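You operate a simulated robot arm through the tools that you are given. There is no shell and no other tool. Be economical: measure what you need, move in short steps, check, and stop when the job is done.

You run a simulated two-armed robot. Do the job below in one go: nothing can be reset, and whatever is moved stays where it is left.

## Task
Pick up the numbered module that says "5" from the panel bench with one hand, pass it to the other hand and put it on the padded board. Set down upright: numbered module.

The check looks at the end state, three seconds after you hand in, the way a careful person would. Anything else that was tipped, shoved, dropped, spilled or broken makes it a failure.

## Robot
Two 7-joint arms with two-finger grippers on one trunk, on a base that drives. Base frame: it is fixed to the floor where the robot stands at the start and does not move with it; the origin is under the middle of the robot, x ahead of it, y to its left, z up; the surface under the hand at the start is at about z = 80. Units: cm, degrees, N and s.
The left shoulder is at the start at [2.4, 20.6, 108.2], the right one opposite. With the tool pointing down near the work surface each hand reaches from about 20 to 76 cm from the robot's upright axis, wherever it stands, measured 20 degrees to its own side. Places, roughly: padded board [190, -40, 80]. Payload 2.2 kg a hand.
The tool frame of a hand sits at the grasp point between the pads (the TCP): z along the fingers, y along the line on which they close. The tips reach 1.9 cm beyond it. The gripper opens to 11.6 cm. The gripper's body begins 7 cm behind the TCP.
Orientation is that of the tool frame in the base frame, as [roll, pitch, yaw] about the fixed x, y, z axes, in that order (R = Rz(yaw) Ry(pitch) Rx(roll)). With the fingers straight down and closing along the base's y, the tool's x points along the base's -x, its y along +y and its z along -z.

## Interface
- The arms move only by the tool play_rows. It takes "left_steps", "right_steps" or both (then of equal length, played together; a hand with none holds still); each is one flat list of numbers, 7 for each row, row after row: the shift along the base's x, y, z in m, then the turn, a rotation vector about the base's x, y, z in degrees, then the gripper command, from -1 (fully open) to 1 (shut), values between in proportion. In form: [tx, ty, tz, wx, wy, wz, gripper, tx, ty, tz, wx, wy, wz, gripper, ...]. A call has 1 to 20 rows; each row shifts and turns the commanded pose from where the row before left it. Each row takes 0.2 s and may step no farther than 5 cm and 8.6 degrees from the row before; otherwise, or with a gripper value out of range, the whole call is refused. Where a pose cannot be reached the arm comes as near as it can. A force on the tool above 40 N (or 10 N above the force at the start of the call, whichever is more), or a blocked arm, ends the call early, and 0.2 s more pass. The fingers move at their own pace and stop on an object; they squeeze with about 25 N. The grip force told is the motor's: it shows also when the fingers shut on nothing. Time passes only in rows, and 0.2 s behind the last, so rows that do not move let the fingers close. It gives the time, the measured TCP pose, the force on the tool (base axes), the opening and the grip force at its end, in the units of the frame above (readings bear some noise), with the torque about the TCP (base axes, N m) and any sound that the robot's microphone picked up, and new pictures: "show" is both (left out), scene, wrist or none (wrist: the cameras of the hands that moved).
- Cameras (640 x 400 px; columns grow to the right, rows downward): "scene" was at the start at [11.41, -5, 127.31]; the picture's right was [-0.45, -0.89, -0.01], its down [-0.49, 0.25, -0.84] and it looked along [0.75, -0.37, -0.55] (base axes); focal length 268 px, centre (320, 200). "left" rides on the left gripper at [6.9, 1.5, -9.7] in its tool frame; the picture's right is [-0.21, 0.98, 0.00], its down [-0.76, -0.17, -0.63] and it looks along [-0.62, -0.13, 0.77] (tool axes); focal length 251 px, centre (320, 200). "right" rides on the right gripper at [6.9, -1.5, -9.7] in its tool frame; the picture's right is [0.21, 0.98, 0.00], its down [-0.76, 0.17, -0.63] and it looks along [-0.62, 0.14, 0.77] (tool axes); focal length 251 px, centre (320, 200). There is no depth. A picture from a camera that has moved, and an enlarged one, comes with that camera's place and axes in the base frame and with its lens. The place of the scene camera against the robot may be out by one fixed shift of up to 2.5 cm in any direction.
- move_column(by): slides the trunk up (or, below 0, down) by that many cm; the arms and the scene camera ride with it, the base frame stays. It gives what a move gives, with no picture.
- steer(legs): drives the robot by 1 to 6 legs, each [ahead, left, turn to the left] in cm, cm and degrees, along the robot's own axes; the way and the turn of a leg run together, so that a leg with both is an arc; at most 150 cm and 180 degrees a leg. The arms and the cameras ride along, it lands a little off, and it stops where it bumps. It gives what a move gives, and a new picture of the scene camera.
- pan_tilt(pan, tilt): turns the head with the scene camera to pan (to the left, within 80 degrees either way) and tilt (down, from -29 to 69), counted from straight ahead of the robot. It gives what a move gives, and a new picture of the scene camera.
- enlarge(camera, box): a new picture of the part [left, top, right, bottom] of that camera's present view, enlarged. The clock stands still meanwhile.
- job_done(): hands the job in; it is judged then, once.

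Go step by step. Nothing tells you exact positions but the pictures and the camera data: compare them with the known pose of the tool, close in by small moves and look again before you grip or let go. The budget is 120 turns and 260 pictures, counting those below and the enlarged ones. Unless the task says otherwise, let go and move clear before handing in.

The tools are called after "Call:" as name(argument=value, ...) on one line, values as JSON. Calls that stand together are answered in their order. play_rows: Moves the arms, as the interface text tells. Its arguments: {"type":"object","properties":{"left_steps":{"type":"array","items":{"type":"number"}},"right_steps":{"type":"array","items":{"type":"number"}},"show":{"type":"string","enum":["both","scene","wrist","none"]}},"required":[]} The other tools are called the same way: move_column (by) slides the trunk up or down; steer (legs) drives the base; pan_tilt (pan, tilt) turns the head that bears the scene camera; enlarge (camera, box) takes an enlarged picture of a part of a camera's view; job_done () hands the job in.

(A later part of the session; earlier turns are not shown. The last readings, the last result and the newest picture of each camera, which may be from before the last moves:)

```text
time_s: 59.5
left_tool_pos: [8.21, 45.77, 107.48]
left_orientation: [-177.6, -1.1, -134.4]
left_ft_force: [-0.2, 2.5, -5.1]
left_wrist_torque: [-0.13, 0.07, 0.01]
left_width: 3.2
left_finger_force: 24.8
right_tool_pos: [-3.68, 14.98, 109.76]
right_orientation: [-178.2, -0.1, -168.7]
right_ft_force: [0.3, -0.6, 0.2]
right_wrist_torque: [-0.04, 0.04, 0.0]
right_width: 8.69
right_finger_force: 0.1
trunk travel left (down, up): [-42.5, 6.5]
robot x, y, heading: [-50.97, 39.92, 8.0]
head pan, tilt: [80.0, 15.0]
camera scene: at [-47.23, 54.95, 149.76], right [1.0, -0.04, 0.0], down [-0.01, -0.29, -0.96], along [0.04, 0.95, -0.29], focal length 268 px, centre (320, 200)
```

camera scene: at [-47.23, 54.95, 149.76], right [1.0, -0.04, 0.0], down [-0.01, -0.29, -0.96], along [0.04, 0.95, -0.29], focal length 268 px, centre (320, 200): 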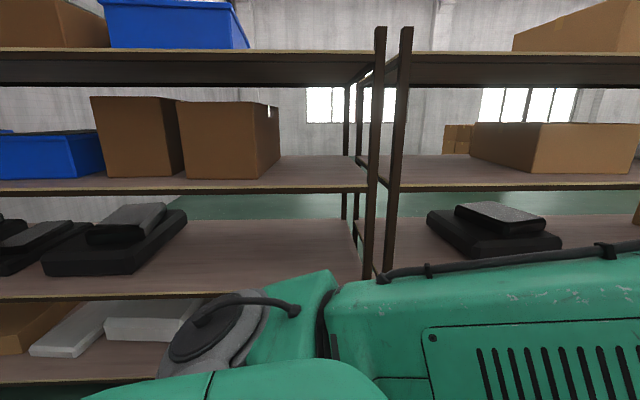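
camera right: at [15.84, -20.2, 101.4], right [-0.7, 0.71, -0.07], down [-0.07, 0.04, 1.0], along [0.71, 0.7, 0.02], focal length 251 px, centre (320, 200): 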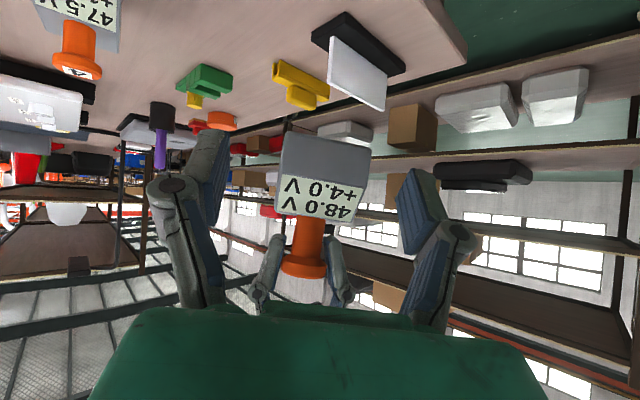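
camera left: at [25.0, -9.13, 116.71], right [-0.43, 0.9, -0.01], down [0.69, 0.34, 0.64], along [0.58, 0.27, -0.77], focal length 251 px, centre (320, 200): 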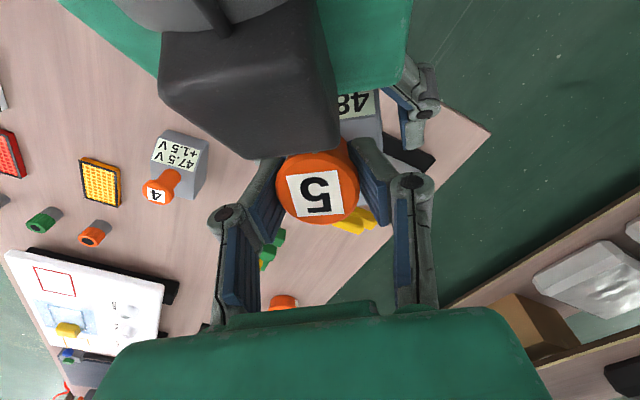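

The trunk seems to be rocking by a few degrees since the bump. I'll let it settle with idle rows and watch the poses.

Call:
play_rows(left_steps=[0, 0, 0, 0, 0, 0, 1, 0, 0, 0, 0, 0, 0, 1, 0, 0, 0, 0, 0, 0, 1, 0, 0, 0, 0, 0, 0, 1, 0, 0, 0, 0, 0, 0, 1, 0, 0, 0, 0, 0, 0, 1, 0, 0, 0, 0, 0, 0, 1, 0, 0, 0, 0, 0, 0, 1], show="none")

Call:
play_rows(left_steps=[0, 0, 0, 0, 0, 0, 1], show="none")

Call:
play_rows(left_steps=[0, 0, 0, 0, 0, 0, 1], show="none")

```text
time_s: 61.5
left_tool_pos: [8.41, 41.03, 107.76]
left_orientation: [-179.5, 0.7, -134.0]
left_ft_force: [1.6, -1.3, -5.5]
left_wrist_torque: [-0.03, 0.02, 0.0]
left_width: 3.2
left_finger_force: 24.8
right_tool_pos: [-3.73, 9.8, 108.46]
right_orientation: [179.2, 0.4, -168.9]
right_ft_force: [-0.5, -0.7, -0.2]
right_wrist_torque: [0.12, -0.01, 0.03]
right_width: 8.69
right_finger_force: 0.1
trunk travel left (down, up): [-42.5, 6.5]
robot x, y, heading: [-51.05, 40.41, 7.4]
head pan, tilt: [80.0, 15.0]
stopped in row 8 (left hand): the arm was blocked; the commanded pose is now the measured one
```

```text
time_s: 61.9
left_tool_pos: [8.03, 43.81, 107.99]
left_orientation: [-178.4, 0.1, -134.5]
left_ft_force: [0.1, 1.3, -4.7]
left_wrist_torque: [-0.06, 0.03, 0.01]
left_width: 3.2
left_finger_force: 24.5
right_tool_pos: [-4.09, 13.22, 109.25]
right_orientation: [-179.4, 0.3, -168.6]
right_ft_force: [-0.1, 0.3, 0.1]
right_wrist_torque: [0.0, 0.01, 0.01]
right_width: 8.67
right_finger_force: 0.1
trunk travel left (down, up): [-42.5, 6.5]
robot x, y, heading: [-50.83, 41.07, 7.7]
head pan, tilt: [80.0, 15.0]
```

```text
time_s: 62.3
left_tool_pos: [8.3, 43.76, 108.13]
left_orientation: [-178.4, -0.2, -133.8]
left_ft_force: [1.4, 1.9, -3.5]
left_wrist_torque: [-0.14, 0.04, 0.01]
left_width: 3.21
left_finger_force: 25.0
right_tool_pos: [-3.88, 12.42, 109.15]
right_orientation: [-179.5, 0.3, -168.7]
right_ft_force: [0.2, 0.4, 0.3]
right_wrist_torque: [0.04, 0.03, -0.01]
right_width: 8.69
right_finger_force: 0.0
trunk travel left (down, up): [-42.5, 6.5]
robot x, y, heading: [-51.07, 40.74, 7.8]
head pan, tilt: [80.0, 15.0]
```

It looks like a decaying sway. I'll give it more time.

Call:
play_rows(right_steps=[0, 0, 0, 0, 0, 0, -0.5, 0, 0, 0, 0, 0, 0, -0.5, 0, 0, 0, 0, 0, 0, -0.5, 0, 0, 0, 0, 0, 0, -0.5, 0, 0, 0, 0, 0, 0, -0.5, 0, 0, 0, 0, 0, 0, -0.5, 0, 0, 0, 0, 0, 0, -0.5, 0, 0, 0, 0, 0, 0, -0.5, 0, 0, 0, 0, 0, 0, -0.5, 0, 0, 0, 0, 0, 0, -0.5, 0, 0, 0, 0, 0, 0, -0.5, 0, 0, 0, 0, 0, 0, -0.5, 0, 0, 0, 0, 0, 0, -0.5, 0, 0, 0, 0, 0, 0, -0.5, 0, 0, 0, 0, 0, 0, -0.5, 0, 0, 0, 0, 0, 0, -0.5], show="none")

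Call:
play_rows(right_steps=[0, 0, 0, 0, 0, 0, -0.5, 0, 0, 0, 0, 0, 0, -0.5], show="none")

Call:
pan_tilt(pan=-20, tilt=35)

```text
time_s: 65.9
left_tool_pos: [7.53, 46.86, 108.21]
left_orientation: [-177.8, -0.4, -133.9]
left_ft_force: [-0.5, -0.1, -5.7]
left_wrist_torque: [-0.09, 0.02, 0.0]
left_width: 3.19
left_finger_force: 25.0
right_tool_pos: [-4.43, 15.82, 110.0]
right_orientation: [-178.2, 0.4, -168.3]
right_ft_force: [0.6, -1.1, 0.4]
right_wrist_torque: [-0.02, 0.0, 0.01]
right_width: 8.69
right_finger_force: 0.2
trunk travel left (down, up): [-42.5, 6.5]
robot x, y, heading: [-51.13, 41.41, 7.4]
head pan, tilt: [80.0, 15.0]
stopped in row 16 (right hand): the arm was blocked; the commanded pose is now the measured one
```

```text
time_s: 66.5
left_tool_pos: [7.57, 46.56, 108.42]
left_orientation: [-177.9, -0.2, -133.9]
left_ft_force: [0.3, 1.5, -5.1]
left_wrist_torque: [-0.11, 0.02, 0.0]
left_width: 3.17
left_finger_force: 24.8
right_tool_pos: [-4.68, 15.66, 109.86]
right_orientation: [-178.3, 0.5, -168.3]
right_ft_force: [0.3, -0.6, -0.2]
right_wrist_torque: [-0.06, -0.03, 0.04]
right_width: 8.7
right_finger_force: 0.0
trunk travel left (down, up): [-42.5, 6.5]
robot x, y, heading: [-51.06, 41.65, 7.9]
head pan, tilt: [80.0, 15.0]
```

```text
time_s: 68.2
left_tool_pos: [7.85, 45.23, 108.49]
left_orientation: [-178.2, 0.0, -134.2]
left_ft_force: [0.4, 1.0, -4.5]
left_wrist_torque: [-0.05, 0.05, 0.05]
left_width: 3.17
left_finger_force: 24.8
right_tool_pos: [-4.61, 14.42, 109.64]
right_orientation: [-178.9, 0.6, -168.4]
right_ft_force: [0.5, 0.1, 0.5]
right_wrist_torque: [0.0, 0.02, 0.02]
right_width: 8.7
right_finger_force: 0.0
trunk travel left (down, up): [-42.5, 6.5]
robot x, y, heading: [-51.09, 41.86, 7.5]
head pan, tilt: [-20.0, 35.0]
camera scene: at [-38.55, 38.39, 146.9], right [-0.22, -0.98, -0.01], down [-0.57, 0.14, -0.81], along [0.8, -0.17, -0.58], focal length 268 px, centre (320, 200)
```

scene: 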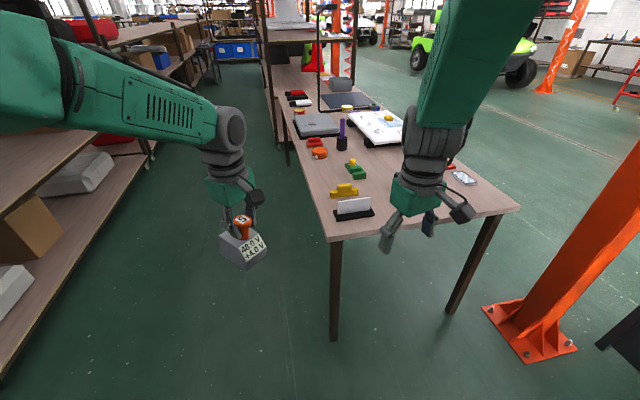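

The base creeps slightly and the trunk still sways. Lowering the trunk should calm it (the hands hang over open floor here).

Call:
move_column(by=-12)

Call:
steer(legs=[[0, 0, -7.5]])

Call:
play_rows(right_steps=[0, 0, 0, 0, 0, 0, -0.5, 0, 0, 0, 0, 0, 0, -0.5, 0, 0, 0, 0, 0, 0, -0.5, 0, 0, 0, 0, 0, 0, -0.5], show="none")

```text
time_s: 69.7
left_tool_pos: [7.97, 40.61, 96.07]
left_orientation: [-179.9, 1.2, -134.4]
left_ft_force: [0.1, -2.6, -6.5]
left_wrist_torque: [0.0, -0.05, -0.04]
left_width: 3.19
left_finger_force: 24.6
right_tool_pos: [-3.97, 10.15, 96.5]
right_orientation: [179.0, 0.6, -168.8]
right_ft_force: [-0.2, 0.2, -0.9]
right_wrist_torque: [0.08, -0.07, -0.02]
right_width: 8.72
right_finger_force: 0.1
trunk travel left (down, up): [-30.5, 18.5]
robot x, y, heading: [-50.98, 40.76, 7.2]
head pan, tilt: [-20.0, 35.0]
```

```text
time_s: 70.7
left_tool_pos: [7.59, 34.75, 96.15]
left_orientation: [-179.3, 0.8, -141.7]
left_ft_force: [0.4, -0.3, -7.0]
left_wrist_torque: [-0.03, -0.02, 0.0]
left_width: 3.18
left_finger_force: 24.7
right_tool_pos: [-8.48, 5.66, 96.81]
right_orientation: [179.7, 0.6, -176.0]
right_ft_force: [-0.9, -1.1, 0.4]
right_wrist_torque: [0.06, -0.08, -0.04]
right_width: 8.68
right_finger_force: 0.0
trunk travel left (down, up): [-30.5, 18.5]
robot x, y, heading: [-51.07, 40.68, 0.2]
head pan, tilt: [-20.0, 35.0]
camera scene: at [-39.17, 33.86, 134.76], right [-0.34, -0.94, -0.03], down [-0.54, 0.22, -0.81], along [0.77, -0.26, -0.59], focal length 268 px, centre (320, 200)
```

scene: 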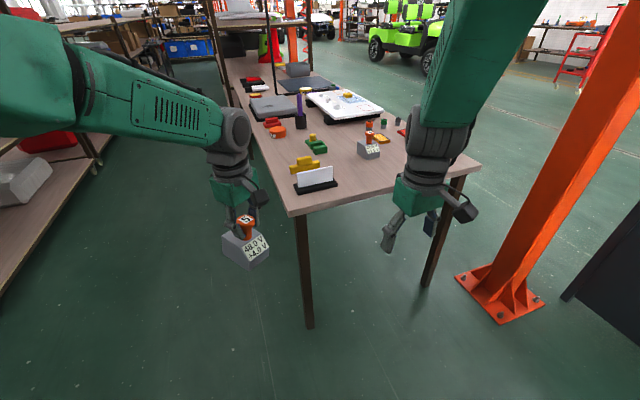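

```text
time_s: 71.7
left_tool_pos: [7.45, 39.55, 96.72]
left_orientation: [-177.1, -0.8, -141.5]
left_ft_force: [0.7, 2.3, -3.4]
left_wrist_torque: [-0.09, 0.07, 0.01]
left_width: 3.21
left_finger_force: 25.0
right_tool_pos: [-9.02, 10.67, 98.48]
right_orientation: [-177.5, 0.6, -175.7]
right_ft_force: [0.4, 1.7, 0.1]
right_wrist_torque: [-0.08, 0.01, 0.0]
right_width: 8.72
right_finger_force: 0.1
trunk travel left (down, up): [-30.5, 18.5]
robot x, y, heading: [-51.16, 41.27, 0.1]
head pan, tilt: [-20.0, 35.0]
```

The sway follows the sideways drive. I'll lower the trunk further for stability, wait, and avoid sideways legs from here on.

Call:
move_column(by=-10)

Call:
play_rows(right_steps=[0, 0, 0, 0, 0, 0, -0.5, 0, 0, 0, 0, 0, 0, -0.5, 0, 0, 0, 0, 0, 0, -0.5, 0, 0, 0, 0, 0, 0, -0.5, 0, 0, 0, 0, 0, 0, -0.5, 0, 0, 0, 0, 0, 0, -0.5, 0, 0, 0, 0, 0, 0, -0.5, 0, 0, 0, 0, 0, 0, -0.5, 0, 0, 0, 0, 0, 0, -0.5, 0, 0, 0, 0, 0, 0, -0.5], show="none")

Call:
play_rows(right_steps=[0, 0, 0, 0, 0, 0, -0.5, 0, 0, 0, 0, 0, 0, -0.5, 0, 0, 0, 0, 0, 0, -0.5], show="none")

Call:
play_rows(right_steps=[0, 0, 0, 0, 0, 0, -0.5, 0, 0, 0, 0, 0, 0, -0.5, 0, 0, 0, 0, 0, 0, -0.5], show="none")

```text
time_s: 73.1
left_tool_pos: [6.88, 34.48, 86.38]
left_orientation: [-178.9, 0.7, -142.1]
left_ft_force: [-1.1, -4.0, -5.6]
left_wrist_torque: [0.06, -0.07, 0.02]
left_width: 3.21
left_finger_force: 25.0
right_tool_pos: [-9.01, 5.72, 87.24]
right_orientation: [-179.9, 0.6, -176.4]
right_ft_force: [-1.1, -1.1, -0.1]
right_wrist_torque: [0.12, -0.03, -0.02]
right_width: 8.66
right_finger_force: 0.1
trunk travel left (down, up): [-20.5, 28.5]
robot x, y, heading: [-51.65, 40.12, -0.0]
head pan, tilt: [-20.0, 35.0]
```

```text
time_s: 75.5
left_tool_pos: [6.74, 36.62, 86.66]
left_orientation: [-178.5, 0.7, -141.6]
left_ft_force: [-0.6, -3.0, -5.3]
left_wrist_torque: [0.01, -0.04, 0.01]
left_width: 3.2
left_finger_force: 24.9
right_tool_pos: [-9.28, 7.65, 87.62]
right_orientation: [-179.3, 1.0, -176.0]
right_ft_force: [-0.9, -0.9, 0.4]
right_wrist_torque: [0.1, -0.06, 0.01]
right_width: 8.72
right_finger_force: 0.1
trunk travel left (down, up): [-20.5, 28.5]
robot x, y, heading: [-51.02, 41.36, 0.1]
head pan, tilt: [-20.0, 35.0]
stopped in row 10 (right hand): the arm was blocked; the commanded pose is now the measured one
```

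```text
time_s: 76.3
left_tool_pos: [6.85, 36.88, 86.59]
left_orientation: [-178.3, 0.5, -141.6]
left_ft_force: [-0.1, -2.6, -6.5]
left_wrist_torque: [0.01, 0.01, 0.01]
left_width: 3.2
left_finger_force: 25.1
right_tool_pos: [-9.2, 7.89, 87.69]
right_orientation: [-179.1, 0.8, -175.9]
right_ft_force: [-0.3, -1.3, -0.4]
right_wrist_torque: [0.02, -0.01, -0.01]
right_width: 8.7
right_finger_force: 0.0
trunk travel left (down, up): [-20.5, 28.5]
robot x, y, heading: [-51.21, 40.9, 0.1]
head pan, tilt: [-20.0, 35.0]
```

```text
time_s: 77.1
left_tool_pos: [7.04, 37.33, 86.72]
left_orientation: [-178.1, 0.4, -141.5]
left_ft_force: [0.1, -2.0, -5.6]
left_wrist_torque: [-0.02, 0.0, 0.01]
left_width: 3.2
left_finger_force: 24.7
right_tool_pos: [-9.1, 8.3, 87.86]
right_orientation: [-178.8, 0.9, -175.9]
right_ft_force: [1.0, -1.6, 0.1]
right_wrist_torque: [0.04, 0.0, -0.01]
right_width: 8.71
right_finger_force: 0.1
trunk travel left (down, up): [-20.5, 28.5]
robot x, y, heading: [-51.12, 41.29, 0.4]
head pan, tilt: [-20.0, 35.0]
```

It's settling slowly with a lean of 1–2°. A small drive test will show whether the base moves freely.

Call:
steer(legs=[[8, 0, 0]])

Call:
pan_tilt(pan=0, tilt=60)

```text
time_s: 78.1
left_tool_pos: [14.97, 36.21, 86.64]
left_orientation: [-178.6, 0.6, -141.7]
left_ft_force: [-0.4, -1.9, -7.0]
left_wrist_torque: [-0.03, -0.02, 0.02]
left_width: 3.2
left_finger_force: 25.2
right_tool_pos: [-1.3, 7.46, 87.48]
right_orientation: [-179.3, 0.7, -176.1]
right_ft_force: [-0.2, -0.8, -0.6]
right_wrist_torque: [0.07, 0.0, -0.03]
right_width: 8.69
right_finger_force: 0.0
trunk travel left (down, up): [-20.5, 28.5]
robot x, y, heading: [-42.72, 40.88, -0.0]
head pan, tilt: [-20.0, 35.0]
camera scene: at [-31.14, 35.68, 124.85], right [-0.34, -0.94, -0.02], down [-0.54, 0.21, -0.81], along [0.77, -0.27, -0.58], focal length 268 px, centre (320, 200)
```

scene: 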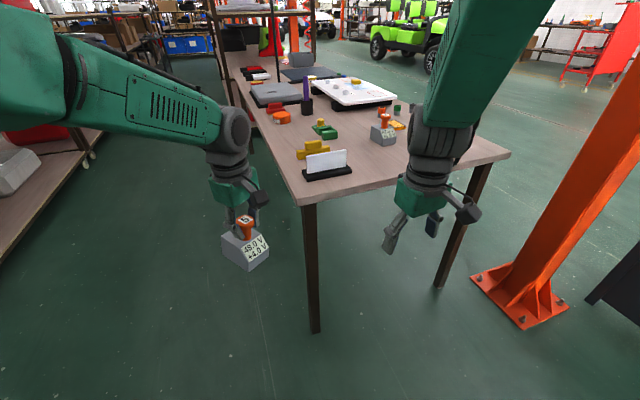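

```text
time_s: 79.0
left_tool_pos: [14.69, 37.56, 86.83]
left_orientation: [-177.7, 0.2, -141.7]
left_ft_force: [0.0, -0.7, -4.2]
left_wrist_torque: [-0.06, 0.06, -0.01]
left_width: 3.18
left_finger_force: 25.1
right_tool_pos: [-1.68, 8.63, 88.35]
right_orientation: [-178.4, 1.0, -176.1]
right_ft_force: [-0.1, -0.5, 0.6]
right_wrist_torque: [0.0, -0.06, -0.02]
right_width: 8.73
right_finger_force: 0.0
trunk travel left (down, up): [-20.5, 28.5]
robot x, y, heading: [-42.94, 41.1, 0.1]
head pan, tilt: [0.0, 60.0]
camera scene: at [-32.94, 39.72, 121.55], right [0.0, -1.0, -0.01], down [-0.87, 0.01, -0.5], along [0.5, 0.01, -0.87], focal length 268 px, centre (320, 200)
```

scene: 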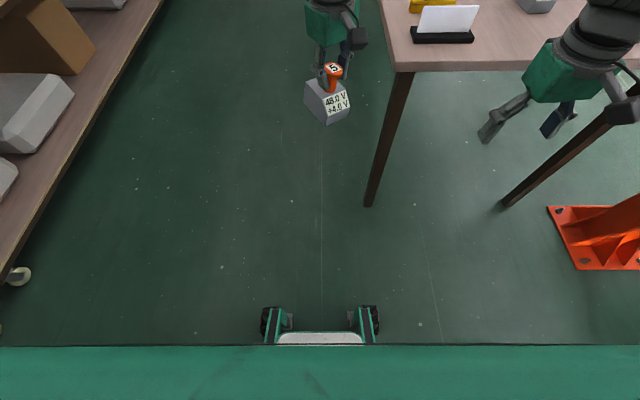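

The base is narrow and only the trunk sways, so I'll avoid quick sideways legs. I'll turn left, drive diagonally into the aisle, then straighten.

Call:
steer(legs=[[0, 0, 30], [35, 0, 0], [30, 0, 0], [0, 0, -30]])

Call:
pan_tilt(pan=-10, tilt=30)

```text
time_s: 85.9
left_tool_pos: [69.82, 72.41, 86.93]
left_orientation: [-177.1, -0.1, -141.0]
left_ft_force: [0.2, 1.4, -5.1]
left_wrist_torque: [-0.11, 0.05, 0.03]
left_width: 3.19
left_finger_force: 25.3
right_tool_pos: [53.79, 43.13, 88.66]
right_orientation: [-177.7, 1.0, -175.3]
right_ft_force: [-0.5, 0.2, 0.0]
right_wrist_torque: [0.0, 0.01, 0.0]
right_width: 8.7
right_finger_force: 0.0
trunk travel left (down, up): [-20.5, 28.5]
robot x, y, heading: [12.12, 73.89, 0.6]
head pan, tilt: [0.0, 60.0]
camera scene: at [22.22, 75.11, 121.55], right [0.01, -1.0, 0.01], down [-0.87, -0.01, -0.5], along [0.5, 0.0, -0.87], focal length 268 px, centre (320, 200)
```

scene: 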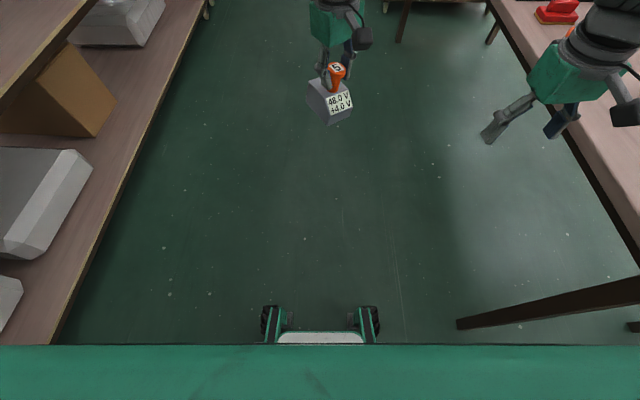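

```text
time_s: 86.8
left_tool_pos: [69.63, 72.06, 87.04]
left_orientation: [-177.3, 0.1, -141.0]
left_ft_force: [-0.4, -0.8, -5.9]
left_wrist_torque: [-0.05, 0.05, -0.06]
left_width: 3.16
left_finger_force: 25.3
right_tool_pos: [53.69, 42.96, 88.74]
right_orientation: [-177.9, 1.2, -175.3]
right_ft_force: [0.6, -1.1, -0.1]
right_wrist_torque: [-0.03, 0.01, 0.02]
right_width: 8.71
right_finger_force: 0.1
trunk travel left (down, up): [-20.5, 28.5]
robot x, y, heading: [11.82, 74.39, 0.6]
head pan, tilt: [-10.0, 30.0]
camera scene: at [24.54, 73.12, 125.74], right [-0.16, -0.99, 0.0], down [-0.5, 0.08, -0.86], along [0.85, -0.14, -0.5], focal length 268 px, centre (320, 200)
```

scene: 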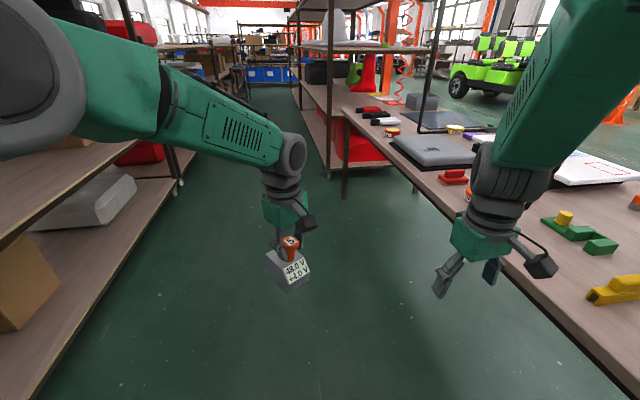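

Driving is calm now. The black lamp frame stands at about (174, -13), and the board spans x 170–220, y -53 to -17. The base is slim enough to go under the bench edge, so the board should be reachable from this side. I'll drive ahead alongside it.

Call:
steer(legs=[[60, 0, 0], [60, 0, -0.6], [48, 0, 0]])

Call:
pan_tilt(pan=-70, tilt=30)

```text
time_s: 95.8
left_tool_pos: [240.79, 74.68, 87.13]
left_orientation: [-177.3, 0.1, -140.9]
left_ft_force: [0.1, -0.4, -6.7]
left_wrist_torque: [-0.04, 0.06, 0.03]
left_width: 3.18
left_finger_force: 25.5
right_tool_pos: [224.74, 45.57, 88.66]
right_orientation: [-178.0, 1.1, -175.2]
right_ft_force: [0.4, 1.0, -0.6]
right_wrist_torque: [0.0, 0.02, 0.02]
right_width: 8.7
right_finger_force: 0.0
trunk travel left (down, up): [-20.5, 28.5]
robot x, y, heading: [183.17, 76.92, 0.7]
head pan, tilt: [-10.0, 30.0]
camera scene: at [195.61, 75.55, 125.75], right [-0.16, -0.99, 0.0], down [-0.5, 0.08, -0.86], along [0.85, -0.14, -0.5], focal length 268 px, centre (320, 200)
```

scene: 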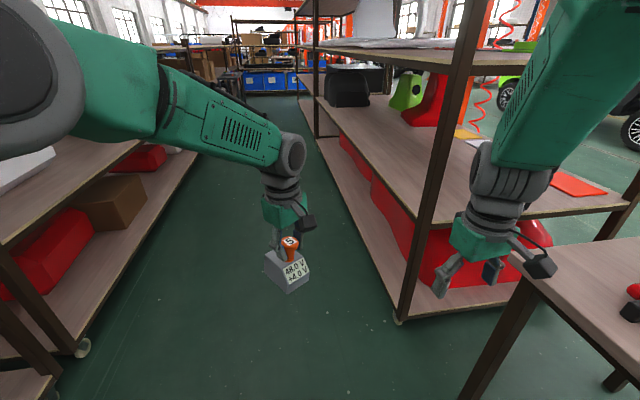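

```text
time_s: 97.1
left_tool_pos: [240.39, 74.62, 87.34]
left_orientation: [-177.3, 0.3, -140.8]
left_ft_force: [-0.1, 0.0, -4.4]
left_wrist_torque: [-0.06, 0.02, 0.0]
left_width: 3.18
left_finger_force: 24.5
right_tool_pos: [224.38, 45.53, 88.76]
right_orientation: [-178.1, 1.4, -175.2]
right_ft_force: [0.4, 0.8, 0.2]
right_wrist_torque: [-0.01, 0.01, -0.01]
right_width: 8.69
right_finger_force: 0.1
trunk travel left (down, up): [-20.5, 28.5]
robot x, y, heading: [183.04, 76.76, 0.5]
head pan, tilt: [-70.0, 30.0]
camera scene: at [189.86, 68.42, 125.77], right [-0.93, -0.36, 0.0], down [-0.18, 0.47, -0.86], along [0.31, -0.81, -0.5], focal length 268 px, centre (320, 200)
```

scene: 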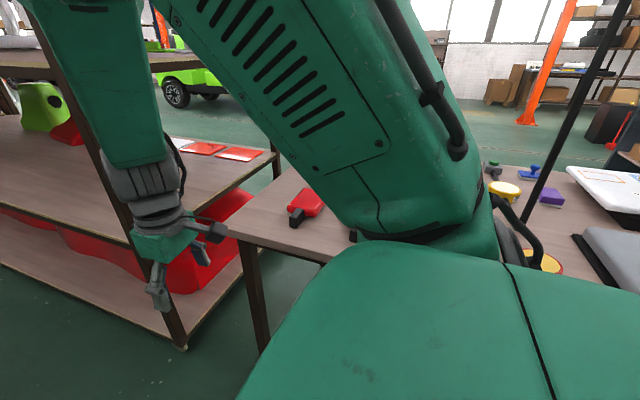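

I'm beside the board at x ≈ 183. I'll raise the trunk 16 cm so the module clears the bench, then turn right to face the bench.

Call:
move_column(by=16)

Call:
steer(legs=[[0, 0, -30], [0, 0, -30], [0, 0, -30]])

Call:
pan_tilt(pan=0, tilt=30)

```text
time_s: 98.9
left_tool_pos: [240.44, 74.57, 103.15]
left_orientation: [-177.3, 0.3, -140.9]
left_ft_force: [-0.2, -0.4, -5.9]
left_wrist_torque: [-0.04, 0.02, 0.0]
left_width: 3.17
left_finger_force: 24.7
right_tool_pos: [224.48, 45.52, 104.75]
right_orientation: [-178.1, 1.1, -175.1]
right_ft_force: [-0.2, -0.2, 0.0]
right_wrist_torque: [-0.03, -0.01, -0.02]
right_width: 8.71
right_finger_force: 0.0
trunk travel left (down, up): [-36.5, 12.5]
robot x, y, heading: [183.01, 77.18, 0.7]
head pan, tilt: [-70.0, 30.0]
```

```text
time_s: 103.7
left_tool_pos: [181.6, 19.39, 103.27]
left_orientation: [-177.2, 0.3, 130.1]
left_ft_force: [0.1, -0.3, -5.5]
left_wrist_torque: [-0.01, 0.03, 0.01]
left_width: 3.17
left_finger_force: 25.4
right_tool_pos: [152.29, 34.98, 104.68]
right_orientation: [-178.1, 1.4, 95.7]
right_ft_force: [1.0, -0.7, 0.3]
right_wrist_torque: [0.08, 0.0, -0.01]
right_width: 8.69
right_finger_force: 0.0
trunk travel left (down, up): [-36.5, 12.5]
robot x, y, heading: [182.9, 76.83, -88.4]
head pan, tilt: [-70.0, 30.0]
camera scene: at [173.74, 69.17, 141.77], right [-0.37, 0.93, 0.0], down [0.47, 0.19, -0.86], along [-0.8, -0.32, -0.5], focal length 268 px, centre (320, 200)
```

scene: 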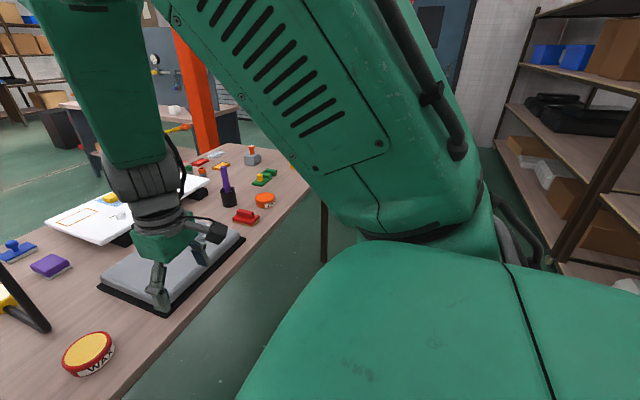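

```text
time_s: 105.1
left_tool_pos: [181.68, 19.7, 103.47]
left_orientation: [-177.1, 0.4, 130.0]
left_ft_force: [0.1, -0.5, -5.8]
left_wrist_torque: [-0.01, 0.06, 0.03]
left_width: 3.15
left_finger_force: 25.1
right_tool_pos: [152.37, 35.27, 104.9]
right_orientation: [-178.0, 1.6, 95.6]
right_ft_force: [0.0, 0.2, 0.5]
right_wrist_torque: [-0.01, 0.03, 0.0]
right_width: 8.7
right_finger_force: 0.0
trunk travel left (down, up): [-36.5, 12.5]
robot x, y, heading: [183.18, 76.89, -88.2]
head pan, tilt: [0.0, 30.0]
camera scene: at [182.39, 63.47, 141.75], right [-1.0, -0.03, 0.0], down [-0.01, 0.5, -0.86], along [0.02, -0.86, -0.5], focal length 268 px, centre (320, 200)
```

scene: 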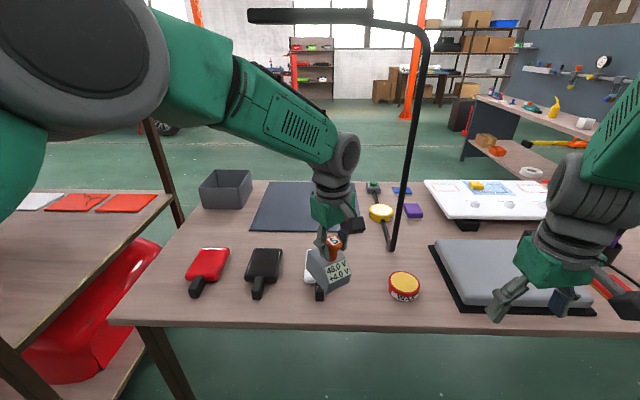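

I'm facing the bench. The board spans about x 165–211, y -17 to -56; the lamp pole is at about (159, -10) with its arm high at z ≈ 145. First I'll tuck the right hand back and out, away from the pole.

Call:
play_rows(right_steps=[-0.02, 0.025, 0.025, 0, 0, 0, -0.5, -0.02, 0.025, 0.025, 0, 0, 0, -0.5, -0.02, 0.025, 0.025, 0, 0, 0, -0.5, -0.02, 0.025, 0.025, 0, 0, 0, -0.5, 0, 0, 0, 0, 0, 0, -0.5], show="none")

Call:
steer(legs=[[20, 0, -1.5]])

Call:
pan_tilt(pan=5, tilt=60)

```text
time_s: 106.3
left_tool_pos: [182.0, 19.82, 103.46]
left_orientation: [-177.0, 0.3, 130.0]
left_ft_force: [1.0, -0.6, -6.6]
left_wrist_torque: [0.03, 0.1, -0.01]
left_width: 3.14
left_finger_force: 24.6
right_tool_pos: [144.96, 45.66, 115.52]
right_orientation: [-177.9, 1.6, 95.7]
right_ft_force: [0.3, 0.7, -0.5]
right_wrist_torque: [0.02, 0.04, -0.01]
right_width: 8.7
right_finger_force: 0.1
trunk travel left (down, up): [-36.5, 12.5]
robot x, y, heading: [182.86, 76.81, -88.4]
head pan, tilt: [0.0, 30.0]
```

```text
time_s: 107.9
left_tool_pos: [180.78, 0.7, 103.6]
left_orientation: [-177.0, 0.4, 128.3]
left_ft_force: [0.6, -0.5, -4.1]
left_wrist_torque: [0.03, 0.08, -0.03]
left_width: 3.18
left_finger_force: 24.8
right_tool_pos: [144.55, 27.56, 115.64]
right_orientation: [-177.8, 1.6, 94.1]
right_ft_force: [0.4, -1.2, -0.3]
right_wrist_torque: [0.04, 0.02, 0.0]
right_width: 8.68
right_finger_force: 0.1
trunk travel left (down, up): [-36.5, 12.5]
robot x, y, heading: [183.27, 57.91, -90.0]
head pan, tilt: [0.0, 30.0]
camera scene: at [182.57, 44.52, 141.79], right [-1.0, 0.0, 0.0], down [0.0, 0.5, -0.86], along [0.0, -0.86, -0.5], focal length 268 px, centre (320, 200)
```

scene: 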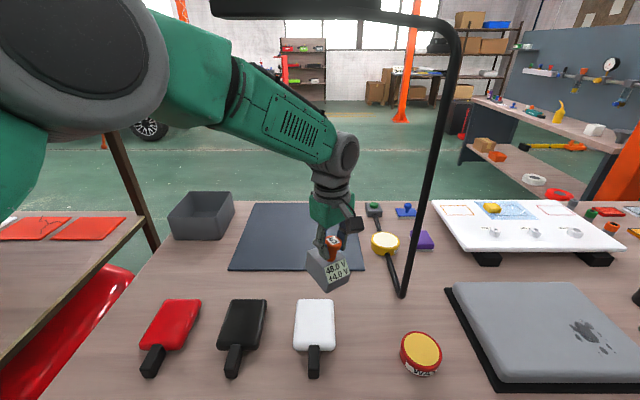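

```text
time_s: 108.8
left_tool_pos: [181.04, 0.92, 103.78]
left_orientation: [-176.9, 0.4, 128.4]
left_ft_force: [0.6, -0.5, -4.9]
left_wrist_torque: [0.01, 0.08, -0.01]
left_width: 3.13
left_finger_force: 25.2
right_tool_pos: [144.55, 27.7, 115.59]
right_orientation: [-177.8, 1.6, 94.2]
right_ft_force: [0.4, 0.3, 0.0]
right_wrist_torque: [0.01, -0.02, -0.02]
right_width: 8.72
right_finger_force: 0.1
trunk travel left (down, up): [-36.5, 12.5]
robot x, y, heading: [183.59, 57.54, -90.0]
head pan, tilt: [5.0, 60.0]
camera scene: at [183.12, 46.78, 137.57], right [-1.0, -0.09, 0.0], down [-0.08, 0.86, -0.5], along [0.04, -0.5, -0.87], focal length 268 px, centre (320, 200)
```

scene: 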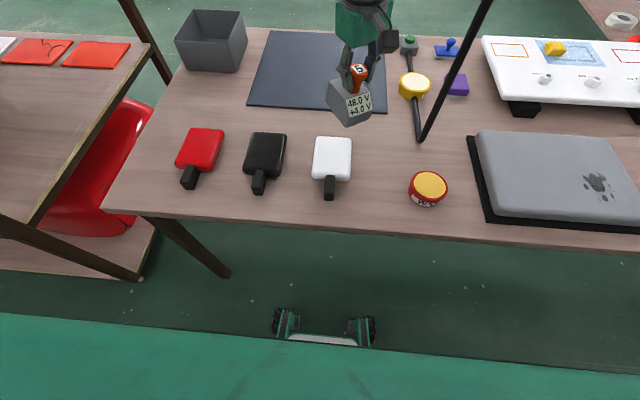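

The board is at x 168–212, y -17 to -57. The wheels will be just under the bench edge after another 17 cm, with the torso still clear. I'll creep forward and then inspect the module's tilt.

Call:
steer(legs=[[10, 0, 0], [7, 0, 0]])

Call:
pan_tilt(pan=0, tilt=35)

Call:
enlarge(camera="scene", box=[260, 160, 420, 320])

Call:
enlarge(camera="left", box=[0, 0, 640, 400])

```text
time_s: 110.6
left_tool_pos: [180.84, -15.74, 103.64]
left_orientation: [-176.9, 0.4, 128.3]
left_ft_force: [0.1, -1.0, -5.1]
left_wrist_torque: [0.04, 0.03, 0.0]
left_width: 3.15
left_finger_force: 25.1
right_tool_pos: [144.56, 11.1, 115.56]
right_orientation: [-177.7, 1.6, 94.2]
right_ft_force: [0.0, -1.0, -0.2]
right_wrist_torque: [0.02, 0.03, 0.01]
right_width: 8.7
right_finger_force: 0.2
trunk travel left (down, up): [-36.5, 12.5]
robot x, y, heading: [182.95, 40.96, -90.0]
head pan, tilt: [5.0, 60.0]
camera scene: at [183.08, 30.45, 137.59], right [-1.0, -0.09, 0.0], down [-0.08, 0.86, -0.5], along [0.04, -0.5, -0.87], focal length 268 px, centre (320, 200)
```

scene: 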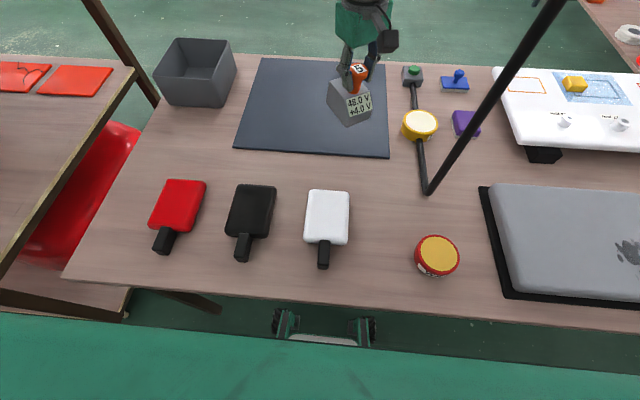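

```text
time_s: 111.5
left_tool_pos: [180.97, -15.61, 103.69]
left_orientation: [-176.9, 0.4, 128.4]
left_ft_force: [-0.5, 0.8, -5.7]
left_wrist_torque: [0.07, 0.05, -0.01]
left_width: 3.14
left_finger_force: 24.8
right_tool_pos: [144.56, 11.17, 115.63]
right_orientation: [-177.7, 1.8, 94.1]
right_ft_force: [0.2, -0.1, -0.1]
right_wrist_torque: [-0.02, 0.02, -0.01]
right_width: 8.7
right_finger_force: 0.0
trunk travel left (down, up): [-36.5, 12.5]
robot x, y, heading: [183.7, 41.3, -89.8]
head pan, tilt: [0.0, 35.0]
camera scene: at [182.41, 27.94, 140.98], right [-1.0, 0.0, 0.0], down [0.0, 0.58, -0.82], along [0.0, -0.82, -0.58], focal length 268 px, centre (320, 200)
```

scene: 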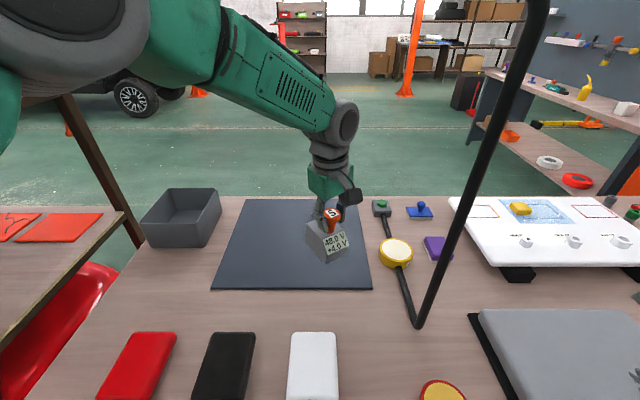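

```text
2.50 times, centred on (340, 240) of scene
camera zoom: at [182.41, 27.94, 140.98], right [-1.0, 0.0, 0.0], down [0.0, 0.58, -0.82], along [0.0, -0.82, -0.58], focal length 671 px, centre (270, 100)
```

zoom: 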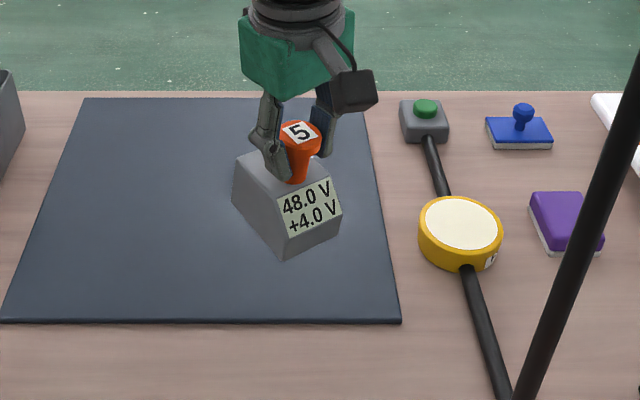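

```text
1.00 times, centred on (320, 200) of left (not enlarged: the box is as wide or as high as the picture)
camera zoom: at [178.25, -9.05, 113.35], right [0.9, 0.44, -0.05], down [0.36, -0.67, 0.65], along [0.25, -0.6, -0.76], focal length 251 px, centre (320, 200)
```

zoom: 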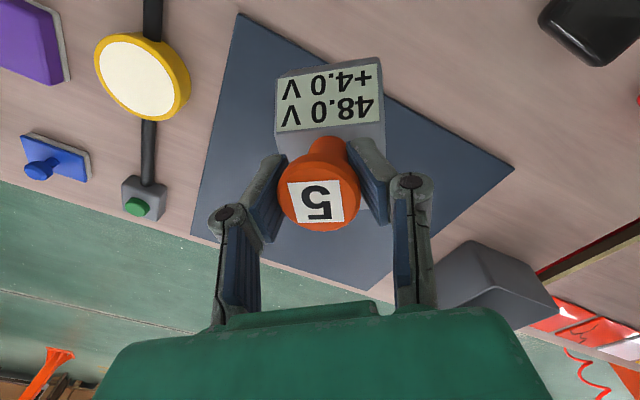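

The module hangs about 9° off upright, leaning along the label's right direction. I'll move the left hand out over the board toward (192, -28) while rotating it upright.

Call:
play_rows(left_steps=[0.022, -0.025, 0, -0.94, 1.46, 0, 1, 0.022, -0.025, 0, -0.94, 1.46, 0, 1, 0.022, -0.025, 0, -0.94, 1.46, 0, 1, 0.022, -0.025, 0, -0.94, 1.46, 0, 1, 0.022, -0.025, 0, -0.94, 1.46, 0, 1, 0, 0, 0, 0, 0, 0, 1])

Call:
enlarge(camera="scene", box=[220, 150, 380, 310])

```text
time_s: 112.9
left_tool_pos: [191.99, -28.18, 104.05]
left_orientation: [-168.2, -0.4, 128.4]
left_ft_force: [0.5, -0.6, -5.1]
left_wrist_torque: [0.05, 0.02, 0.04]
left_width: 3.15
left_finger_force: 25.1
right_tool_pos: [144.65, 11.2, 115.66]
right_orientation: [-177.8, 1.7, 94.1]
right_ft_force: [-0.1, 0.3, -1.0]
right_wrist_torque: [-0.01, 0.01, -0.03]
right_width: 8.67
right_finger_force: 0.1
trunk travel left (down, up): [-36.5, 12.5]
robot x, y, heading: [183.66, 40.92, -89.9]
head pan, tilt: [0.0, 35.0]
camera scene: at [182.6, 27.91, 140.98], right [-1.0, 0.0, 0.0], down [0.0, 0.58, -0.82], along [0.0, -0.82, -0.58], focal length 268 px, centre (320, 200)
camera left: at [190.52, -20.72, 113.29], right [0.88, 0.43, -0.2], down [0.45, -0.62, 0.65], along [0.15, -0.66, -0.74], focal length 251 px, centre (320, 200)
```

scene: 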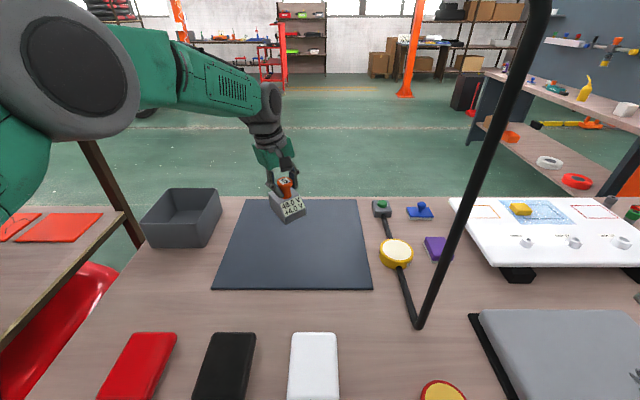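
left: 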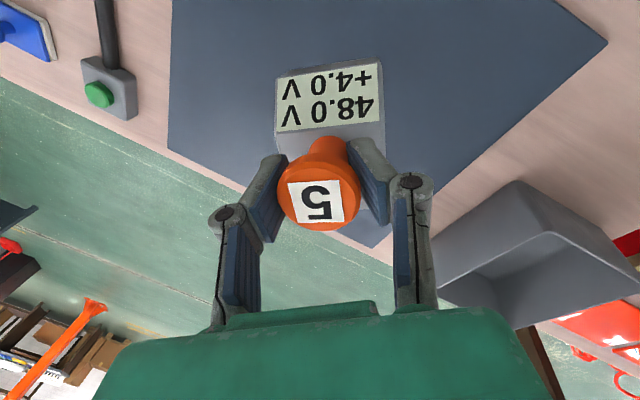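

```text
2.50 times, centred on (300, 230) of scene
camera zoom: at [182.6, 27.91, 140.98], right [-1.0, 0.0, 0.0], down [0.0, 0.58, -0.82], along [0.0, -0.82, -0.58], focal length 671 px, centre (370, 125)
```

zoom: 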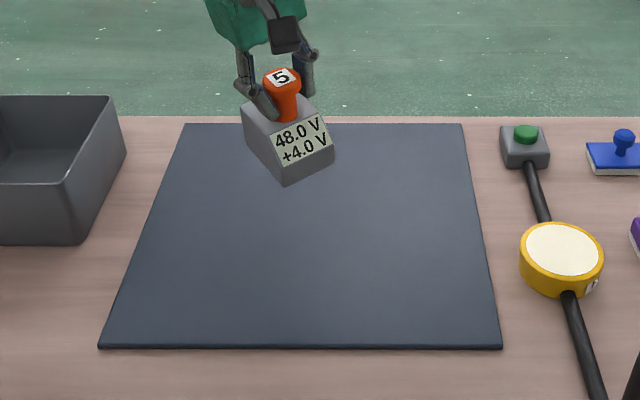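

Much closer to upright now. A tighter look to measure the remaining tilt.

Call:
enlarge(camera="scene", box=[262, 165, 312, 230])

Call:
enlarge(camera="left", box=[250, 40, 410, 240])

```text
6.15 times, centred on (287, 198) of scene
camera zoom: at [182.6, 27.91, 140.98], right [-1.0, 0.0, 0.0], down [0.0, 0.58, -0.82], along [0.0, -0.82, -0.58], focal length 1651 px, centre (523, 215)
```

zoom: 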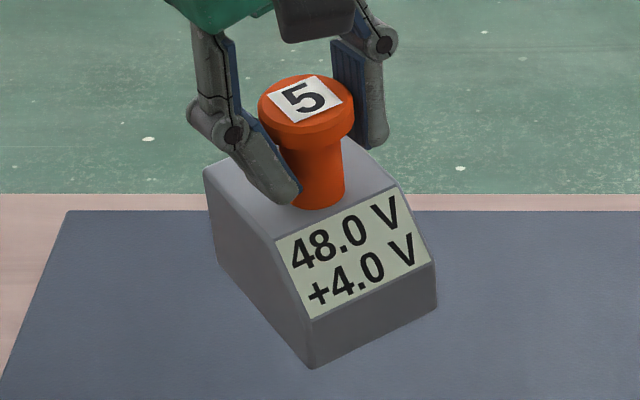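

```text
2.00 times, centred on (330, 140) of left
camera zoom: at [190.52, -20.72, 113.29], right [0.88, 0.43, -0.2], down [0.45, -0.62, 0.65], along [0.15, -0.66, -0.74], focal length 503 px, centre (300, 320)
```

zoom: 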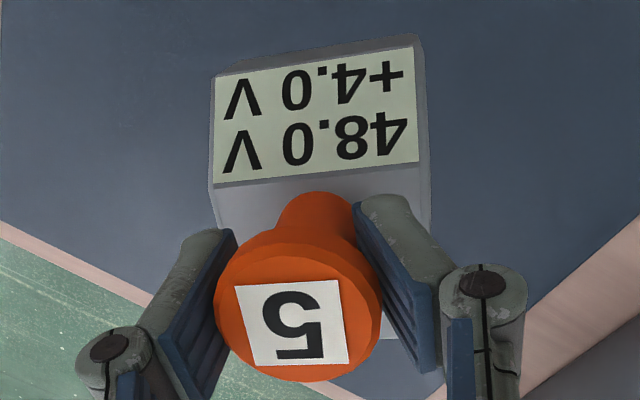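

Remaining tilt is about 3°. I'll trim that and descend to a few cm above the board.

Call:
play_rows(left_steps=[0, -0.005, -0.03, 1.1, -0.3, 0, 1, 0, -0.005, -0.03, 1.1, -0.3, 0, 1, 0, 0, -0.03, 1.1, -0.4, 0, 1, 0, 0, -0.02, 0, 0, 0, 1, 0, 0, 0, 0, 0, 0, 1])

Call:
enlarge(camera="scene", box=[250, 180, 330, 260])

```text
time_s: 114.1
left_tool_pos: [192.14, -29.34, 92.65]
left_orientation: [-171.1, -2.5, 128.4]
left_ft_force: [-0.4, 0.6, -5.5]
left_wrist_torque: [0.03, 0.03, -0.03]
left_width: 3.15
left_finger_force: 24.9
right_tool_pos: [144.49, 11.22, 115.61]
right_orientation: [-177.8, 1.8, 94.1]
right_ft_force: [0.2, 0.2, 0.0]
right_wrist_torque: [-0.04, 0.01, 0.02]
right_width: 8.71
right_finger_force: 0.0
trunk travel left (down, up): [-36.5, 12.5]
robot x, y, heading: [183.34, 41.17, -89.6]
head pan, tilt: [0.0, 35.0]
camera scene: at [182.53, 27.89, 140.98], right [-1.0, 0.0, 0.0], down [0.0, 0.58, -0.82], along [0.0, -0.82, -0.58], focal length 268 px, centre (320, 200)
camera left: at [190.43, -22.48, 102.32], right [0.89, 0.44, -0.16], down [0.43, -0.65, 0.62], along [0.17, -0.62, -0.77], focal length 251 px, centre (320, 200)
```

scene: 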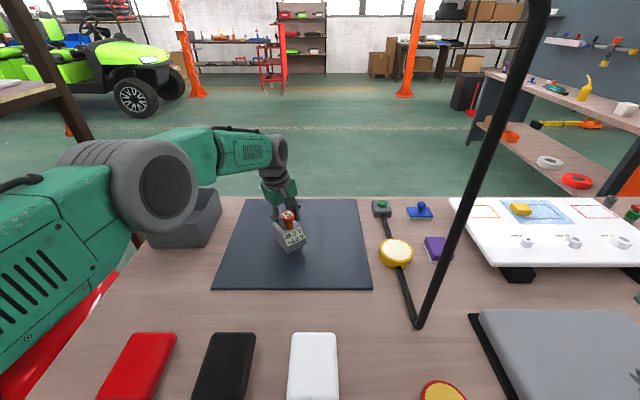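
left: 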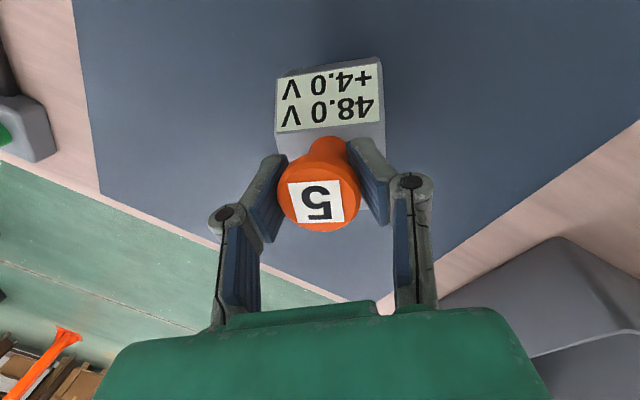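

```text
5.00 times, centred on (290, 220) of scene
camera zoom: at [182.53, 27.89, 140.98], right [-1.0, 0.0, 0.0], down [0.0, 0.58, -0.82], along [0.0, -0.82, -0.58], focal length 1342 px, centre (470, 100)
```

zoom: 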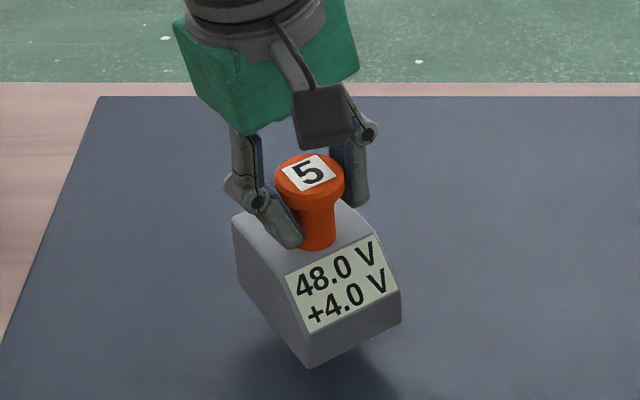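

The module hangs just above the board, label edge slightly low. One small trim, then a slow descent watching the force.

Call:
play_rows(left_steps=[0, 0, -0.005, 1.5, 2.4, 0, 1, 0, 0, -0.005, 0, 0, 0, 1, 0, 0, -0.003, 0, 0, 0, 1, 0, 0, 0, 0, 0, 0, 1], show="none")

Call:
enlarge(camera="scene", box=[250, 190, 330, 270])

```text
time_s: 115.1
left_tool_pos: [191.92, -29.49, 91.31]
left_orientation: [-170.2, -5.0, 128.4]
left_ft_force: [0.1, -0.4, -5.4]
left_wrist_torque: [0.06, 0.01, 0.01]
left_width: 3.14
left_finger_force: 25.5
right_tool_pos: [144.49, 11.36, 115.67]
right_orientation: [-177.8, 1.7, 94.1]
right_ft_force: [-0.5, -0.3, -0.3]
right_wrist_torque: [-0.02, 0.04, -0.01]
right_width: 8.69
right_finger_force: 0.0
trunk travel left (down, up): [-36.5, 12.5]
robot x, y, heading: [183.26, 40.95, -90.0]
head pan, tilt: [0.0, 35.0]
```

```text
5.00 times, centred on (290, 230) of scene
camera zoom: at [182.53, 27.84, 140.97], right [-1.0, 0.0, 0.0], down [0.0, 0.58, -0.82], along [0.0, -0.82, -0.58], focal length 1342 px, centre (470, 50)
```

zoom: 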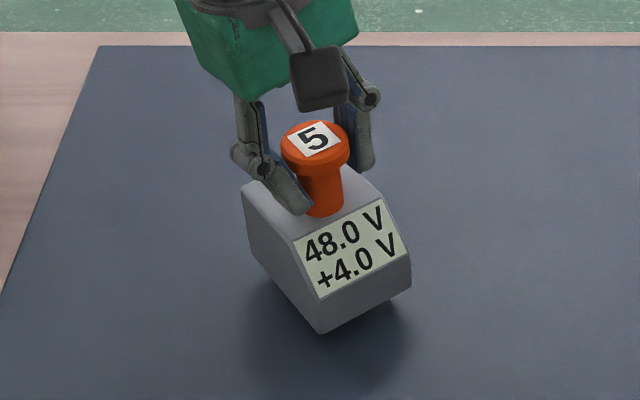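

Nearly level now. Lowering in small steps until contact shows in the force reading.

Call:
play_rows(left_steps=[0, 0, -0.004, -0.8, 1, 0, 1, 0, 0, -0.004, 0, 0, 0, 1, 0, 0, 0, 0, 0, 0, 1], show="none")

Call:
play_rows(left_steps=[0, 0, -0.003, 0, 0, 0, 1, 0, 0, 0, 0, 0, 0, 1], show="none")

Call:
enlarge(camera="scene", box=[250, 190, 330, 270])

```text
time_s: 115.9
left_tool_pos: [191.76, -29.34, 90.53]
left_orientation: [-168.9, -5.2, 128.3]
left_ft_force: [0.0, 0.0, -4.6]
left_wrist_torque: [0.05, 0.02, 0.0]
left_width: 3.15
left_finger_force: 24.9
right_tool_pos: [144.53, 11.17, 115.53]
right_orientation: [-177.8, 1.7, 94.0]
right_ft_force: [-0.3, 0.2, 0.6]
right_wrist_torque: [0.03, 0.0, 0.01]
right_width: 8.69
right_finger_force: 0.1
trunk travel left (down, up): [-36.5, 12.5]
robot x, y, heading: [183.07, 40.86, -90.0]
head pan, tilt: [0.0, 35.0]
```

```text
time_s: 116.5
left_tool_pos: [191.87, -29.51, 90.27]
left_orientation: [-168.9, -5.2, 128.3]
left_ft_force: [0.9, 0.3, -5.4]
left_wrist_torque: [0.05, 0.0, 0.02]
left_width: 3.15
left_finger_force: 24.8
right_tool_pos: [144.44, 11.17, 115.67]
right_orientation: [-177.7, 1.8, 94.2]
right_ft_force: [0.7, 0.1, -0.6]
right_wrist_torque: [0.01, -0.02, 0.0]
right_width: 8.7
right_finger_force: 0.1
trunk travel left (down, up): [-36.5, 12.5]
robot x, y, heading: [183.4, 41.3, -90.0]
head pan, tilt: [0.0, 35.0]
```

```text
5.00 times, centred on (290, 230) of scene
camera zoom: at [182.52, 27.86, 140.97], right [-1.0, 0.0, 0.0], down [0.0, 0.58, -0.82], along [0.0, -0.82, -0.58], focal length 1342 px, centre (470, 50)
```

zoom: 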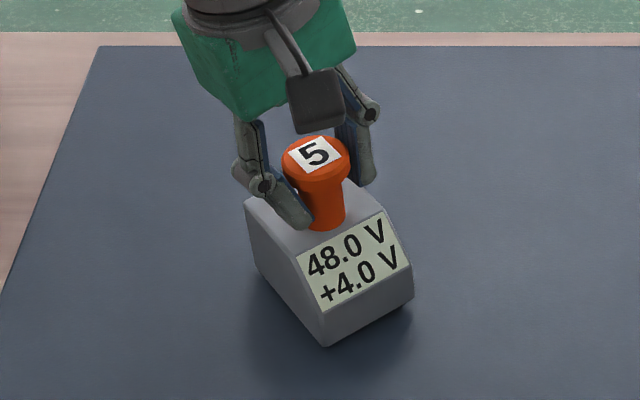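

Still hovering slightly, with the weight still on the hand. I'll continue in 3 mm steps.

Call:
play_rows(left_steps=[0, 0, -0.003, 0, 0, 0, 1, 0, 0, 0, 0, 0, 0, 1], show="none")

Call:
play_rows(left_steps=[0, 0, -0.003, 0, 0, 0, 1, 0, 0, 0, 0, 0, 0, 1], show="none")

Call:
enlarge(camera="scene", box=[250, 190, 330, 270])

```text
time_s: 117.1
left_tool_pos: [191.9, -29.54, 90.02]
left_orientation: [-168.7, -5.0, 128.4]
left_ft_force: [0.5, 0.6, -3.8]
left_wrist_torque: [0.16, 0.01, 0.01]
left_width: 3.14
left_finger_force: 25.3
right_tool_pos: [144.53, 11.24, 115.64]
right_orientation: [-177.8, 1.7, 94.0]
right_ft_force: [-0.1, 0.6, -0.2]
right_wrist_torque: [-0.01, 0.0, 0.0]
right_width: 8.68
right_finger_force: 0.1
trunk travel left (down, up): [-36.5, 12.5]
robot x, y, heading: [183.42, 41.22, -90.0]
head pan, tilt: [0.0, 35.0]
```

```text
time_s: 117.7
left_tool_pos: [191.79, -29.37, 90.11]
left_orientation: [-168.7, -4.8, 128.3]
left_ft_force: [0.1, -3.6, 13.9]
left_wrist_torque: [0.54, -0.01, 0.01]
left_width: 3.17
left_finger_force: 25.4
right_tool_pos: [144.49, 11.31, 115.56]
right_orientation: [-177.8, 1.8, 94.1]
right_ft_force: [0.0, -0.2, 0.3]
right_wrist_torque: [-0.03, 0.0, -0.02]
right_width: 8.71
right_finger_force: 0.0
trunk travel left (down, up): [-36.5, 12.5]
robot x, y, heading: [183.45, 41.08, -89.9]
head pan, tilt: [0.0, 35.0]
```

```text
5.00 times, centred on (290, 230) of scene
camera zoom: at [182.48, 28.12, 141.02], right [-1.0, 0.0, 0.0], down [0.0, 0.58, -0.82], along [0.0, -0.82, -0.58], focal length 1342 px, centre (470, 50)
```

zoom: 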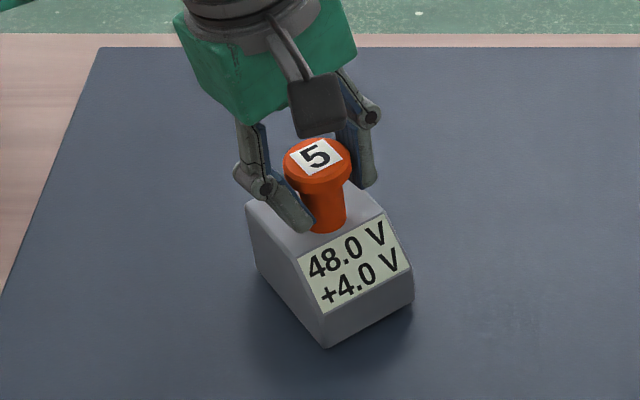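

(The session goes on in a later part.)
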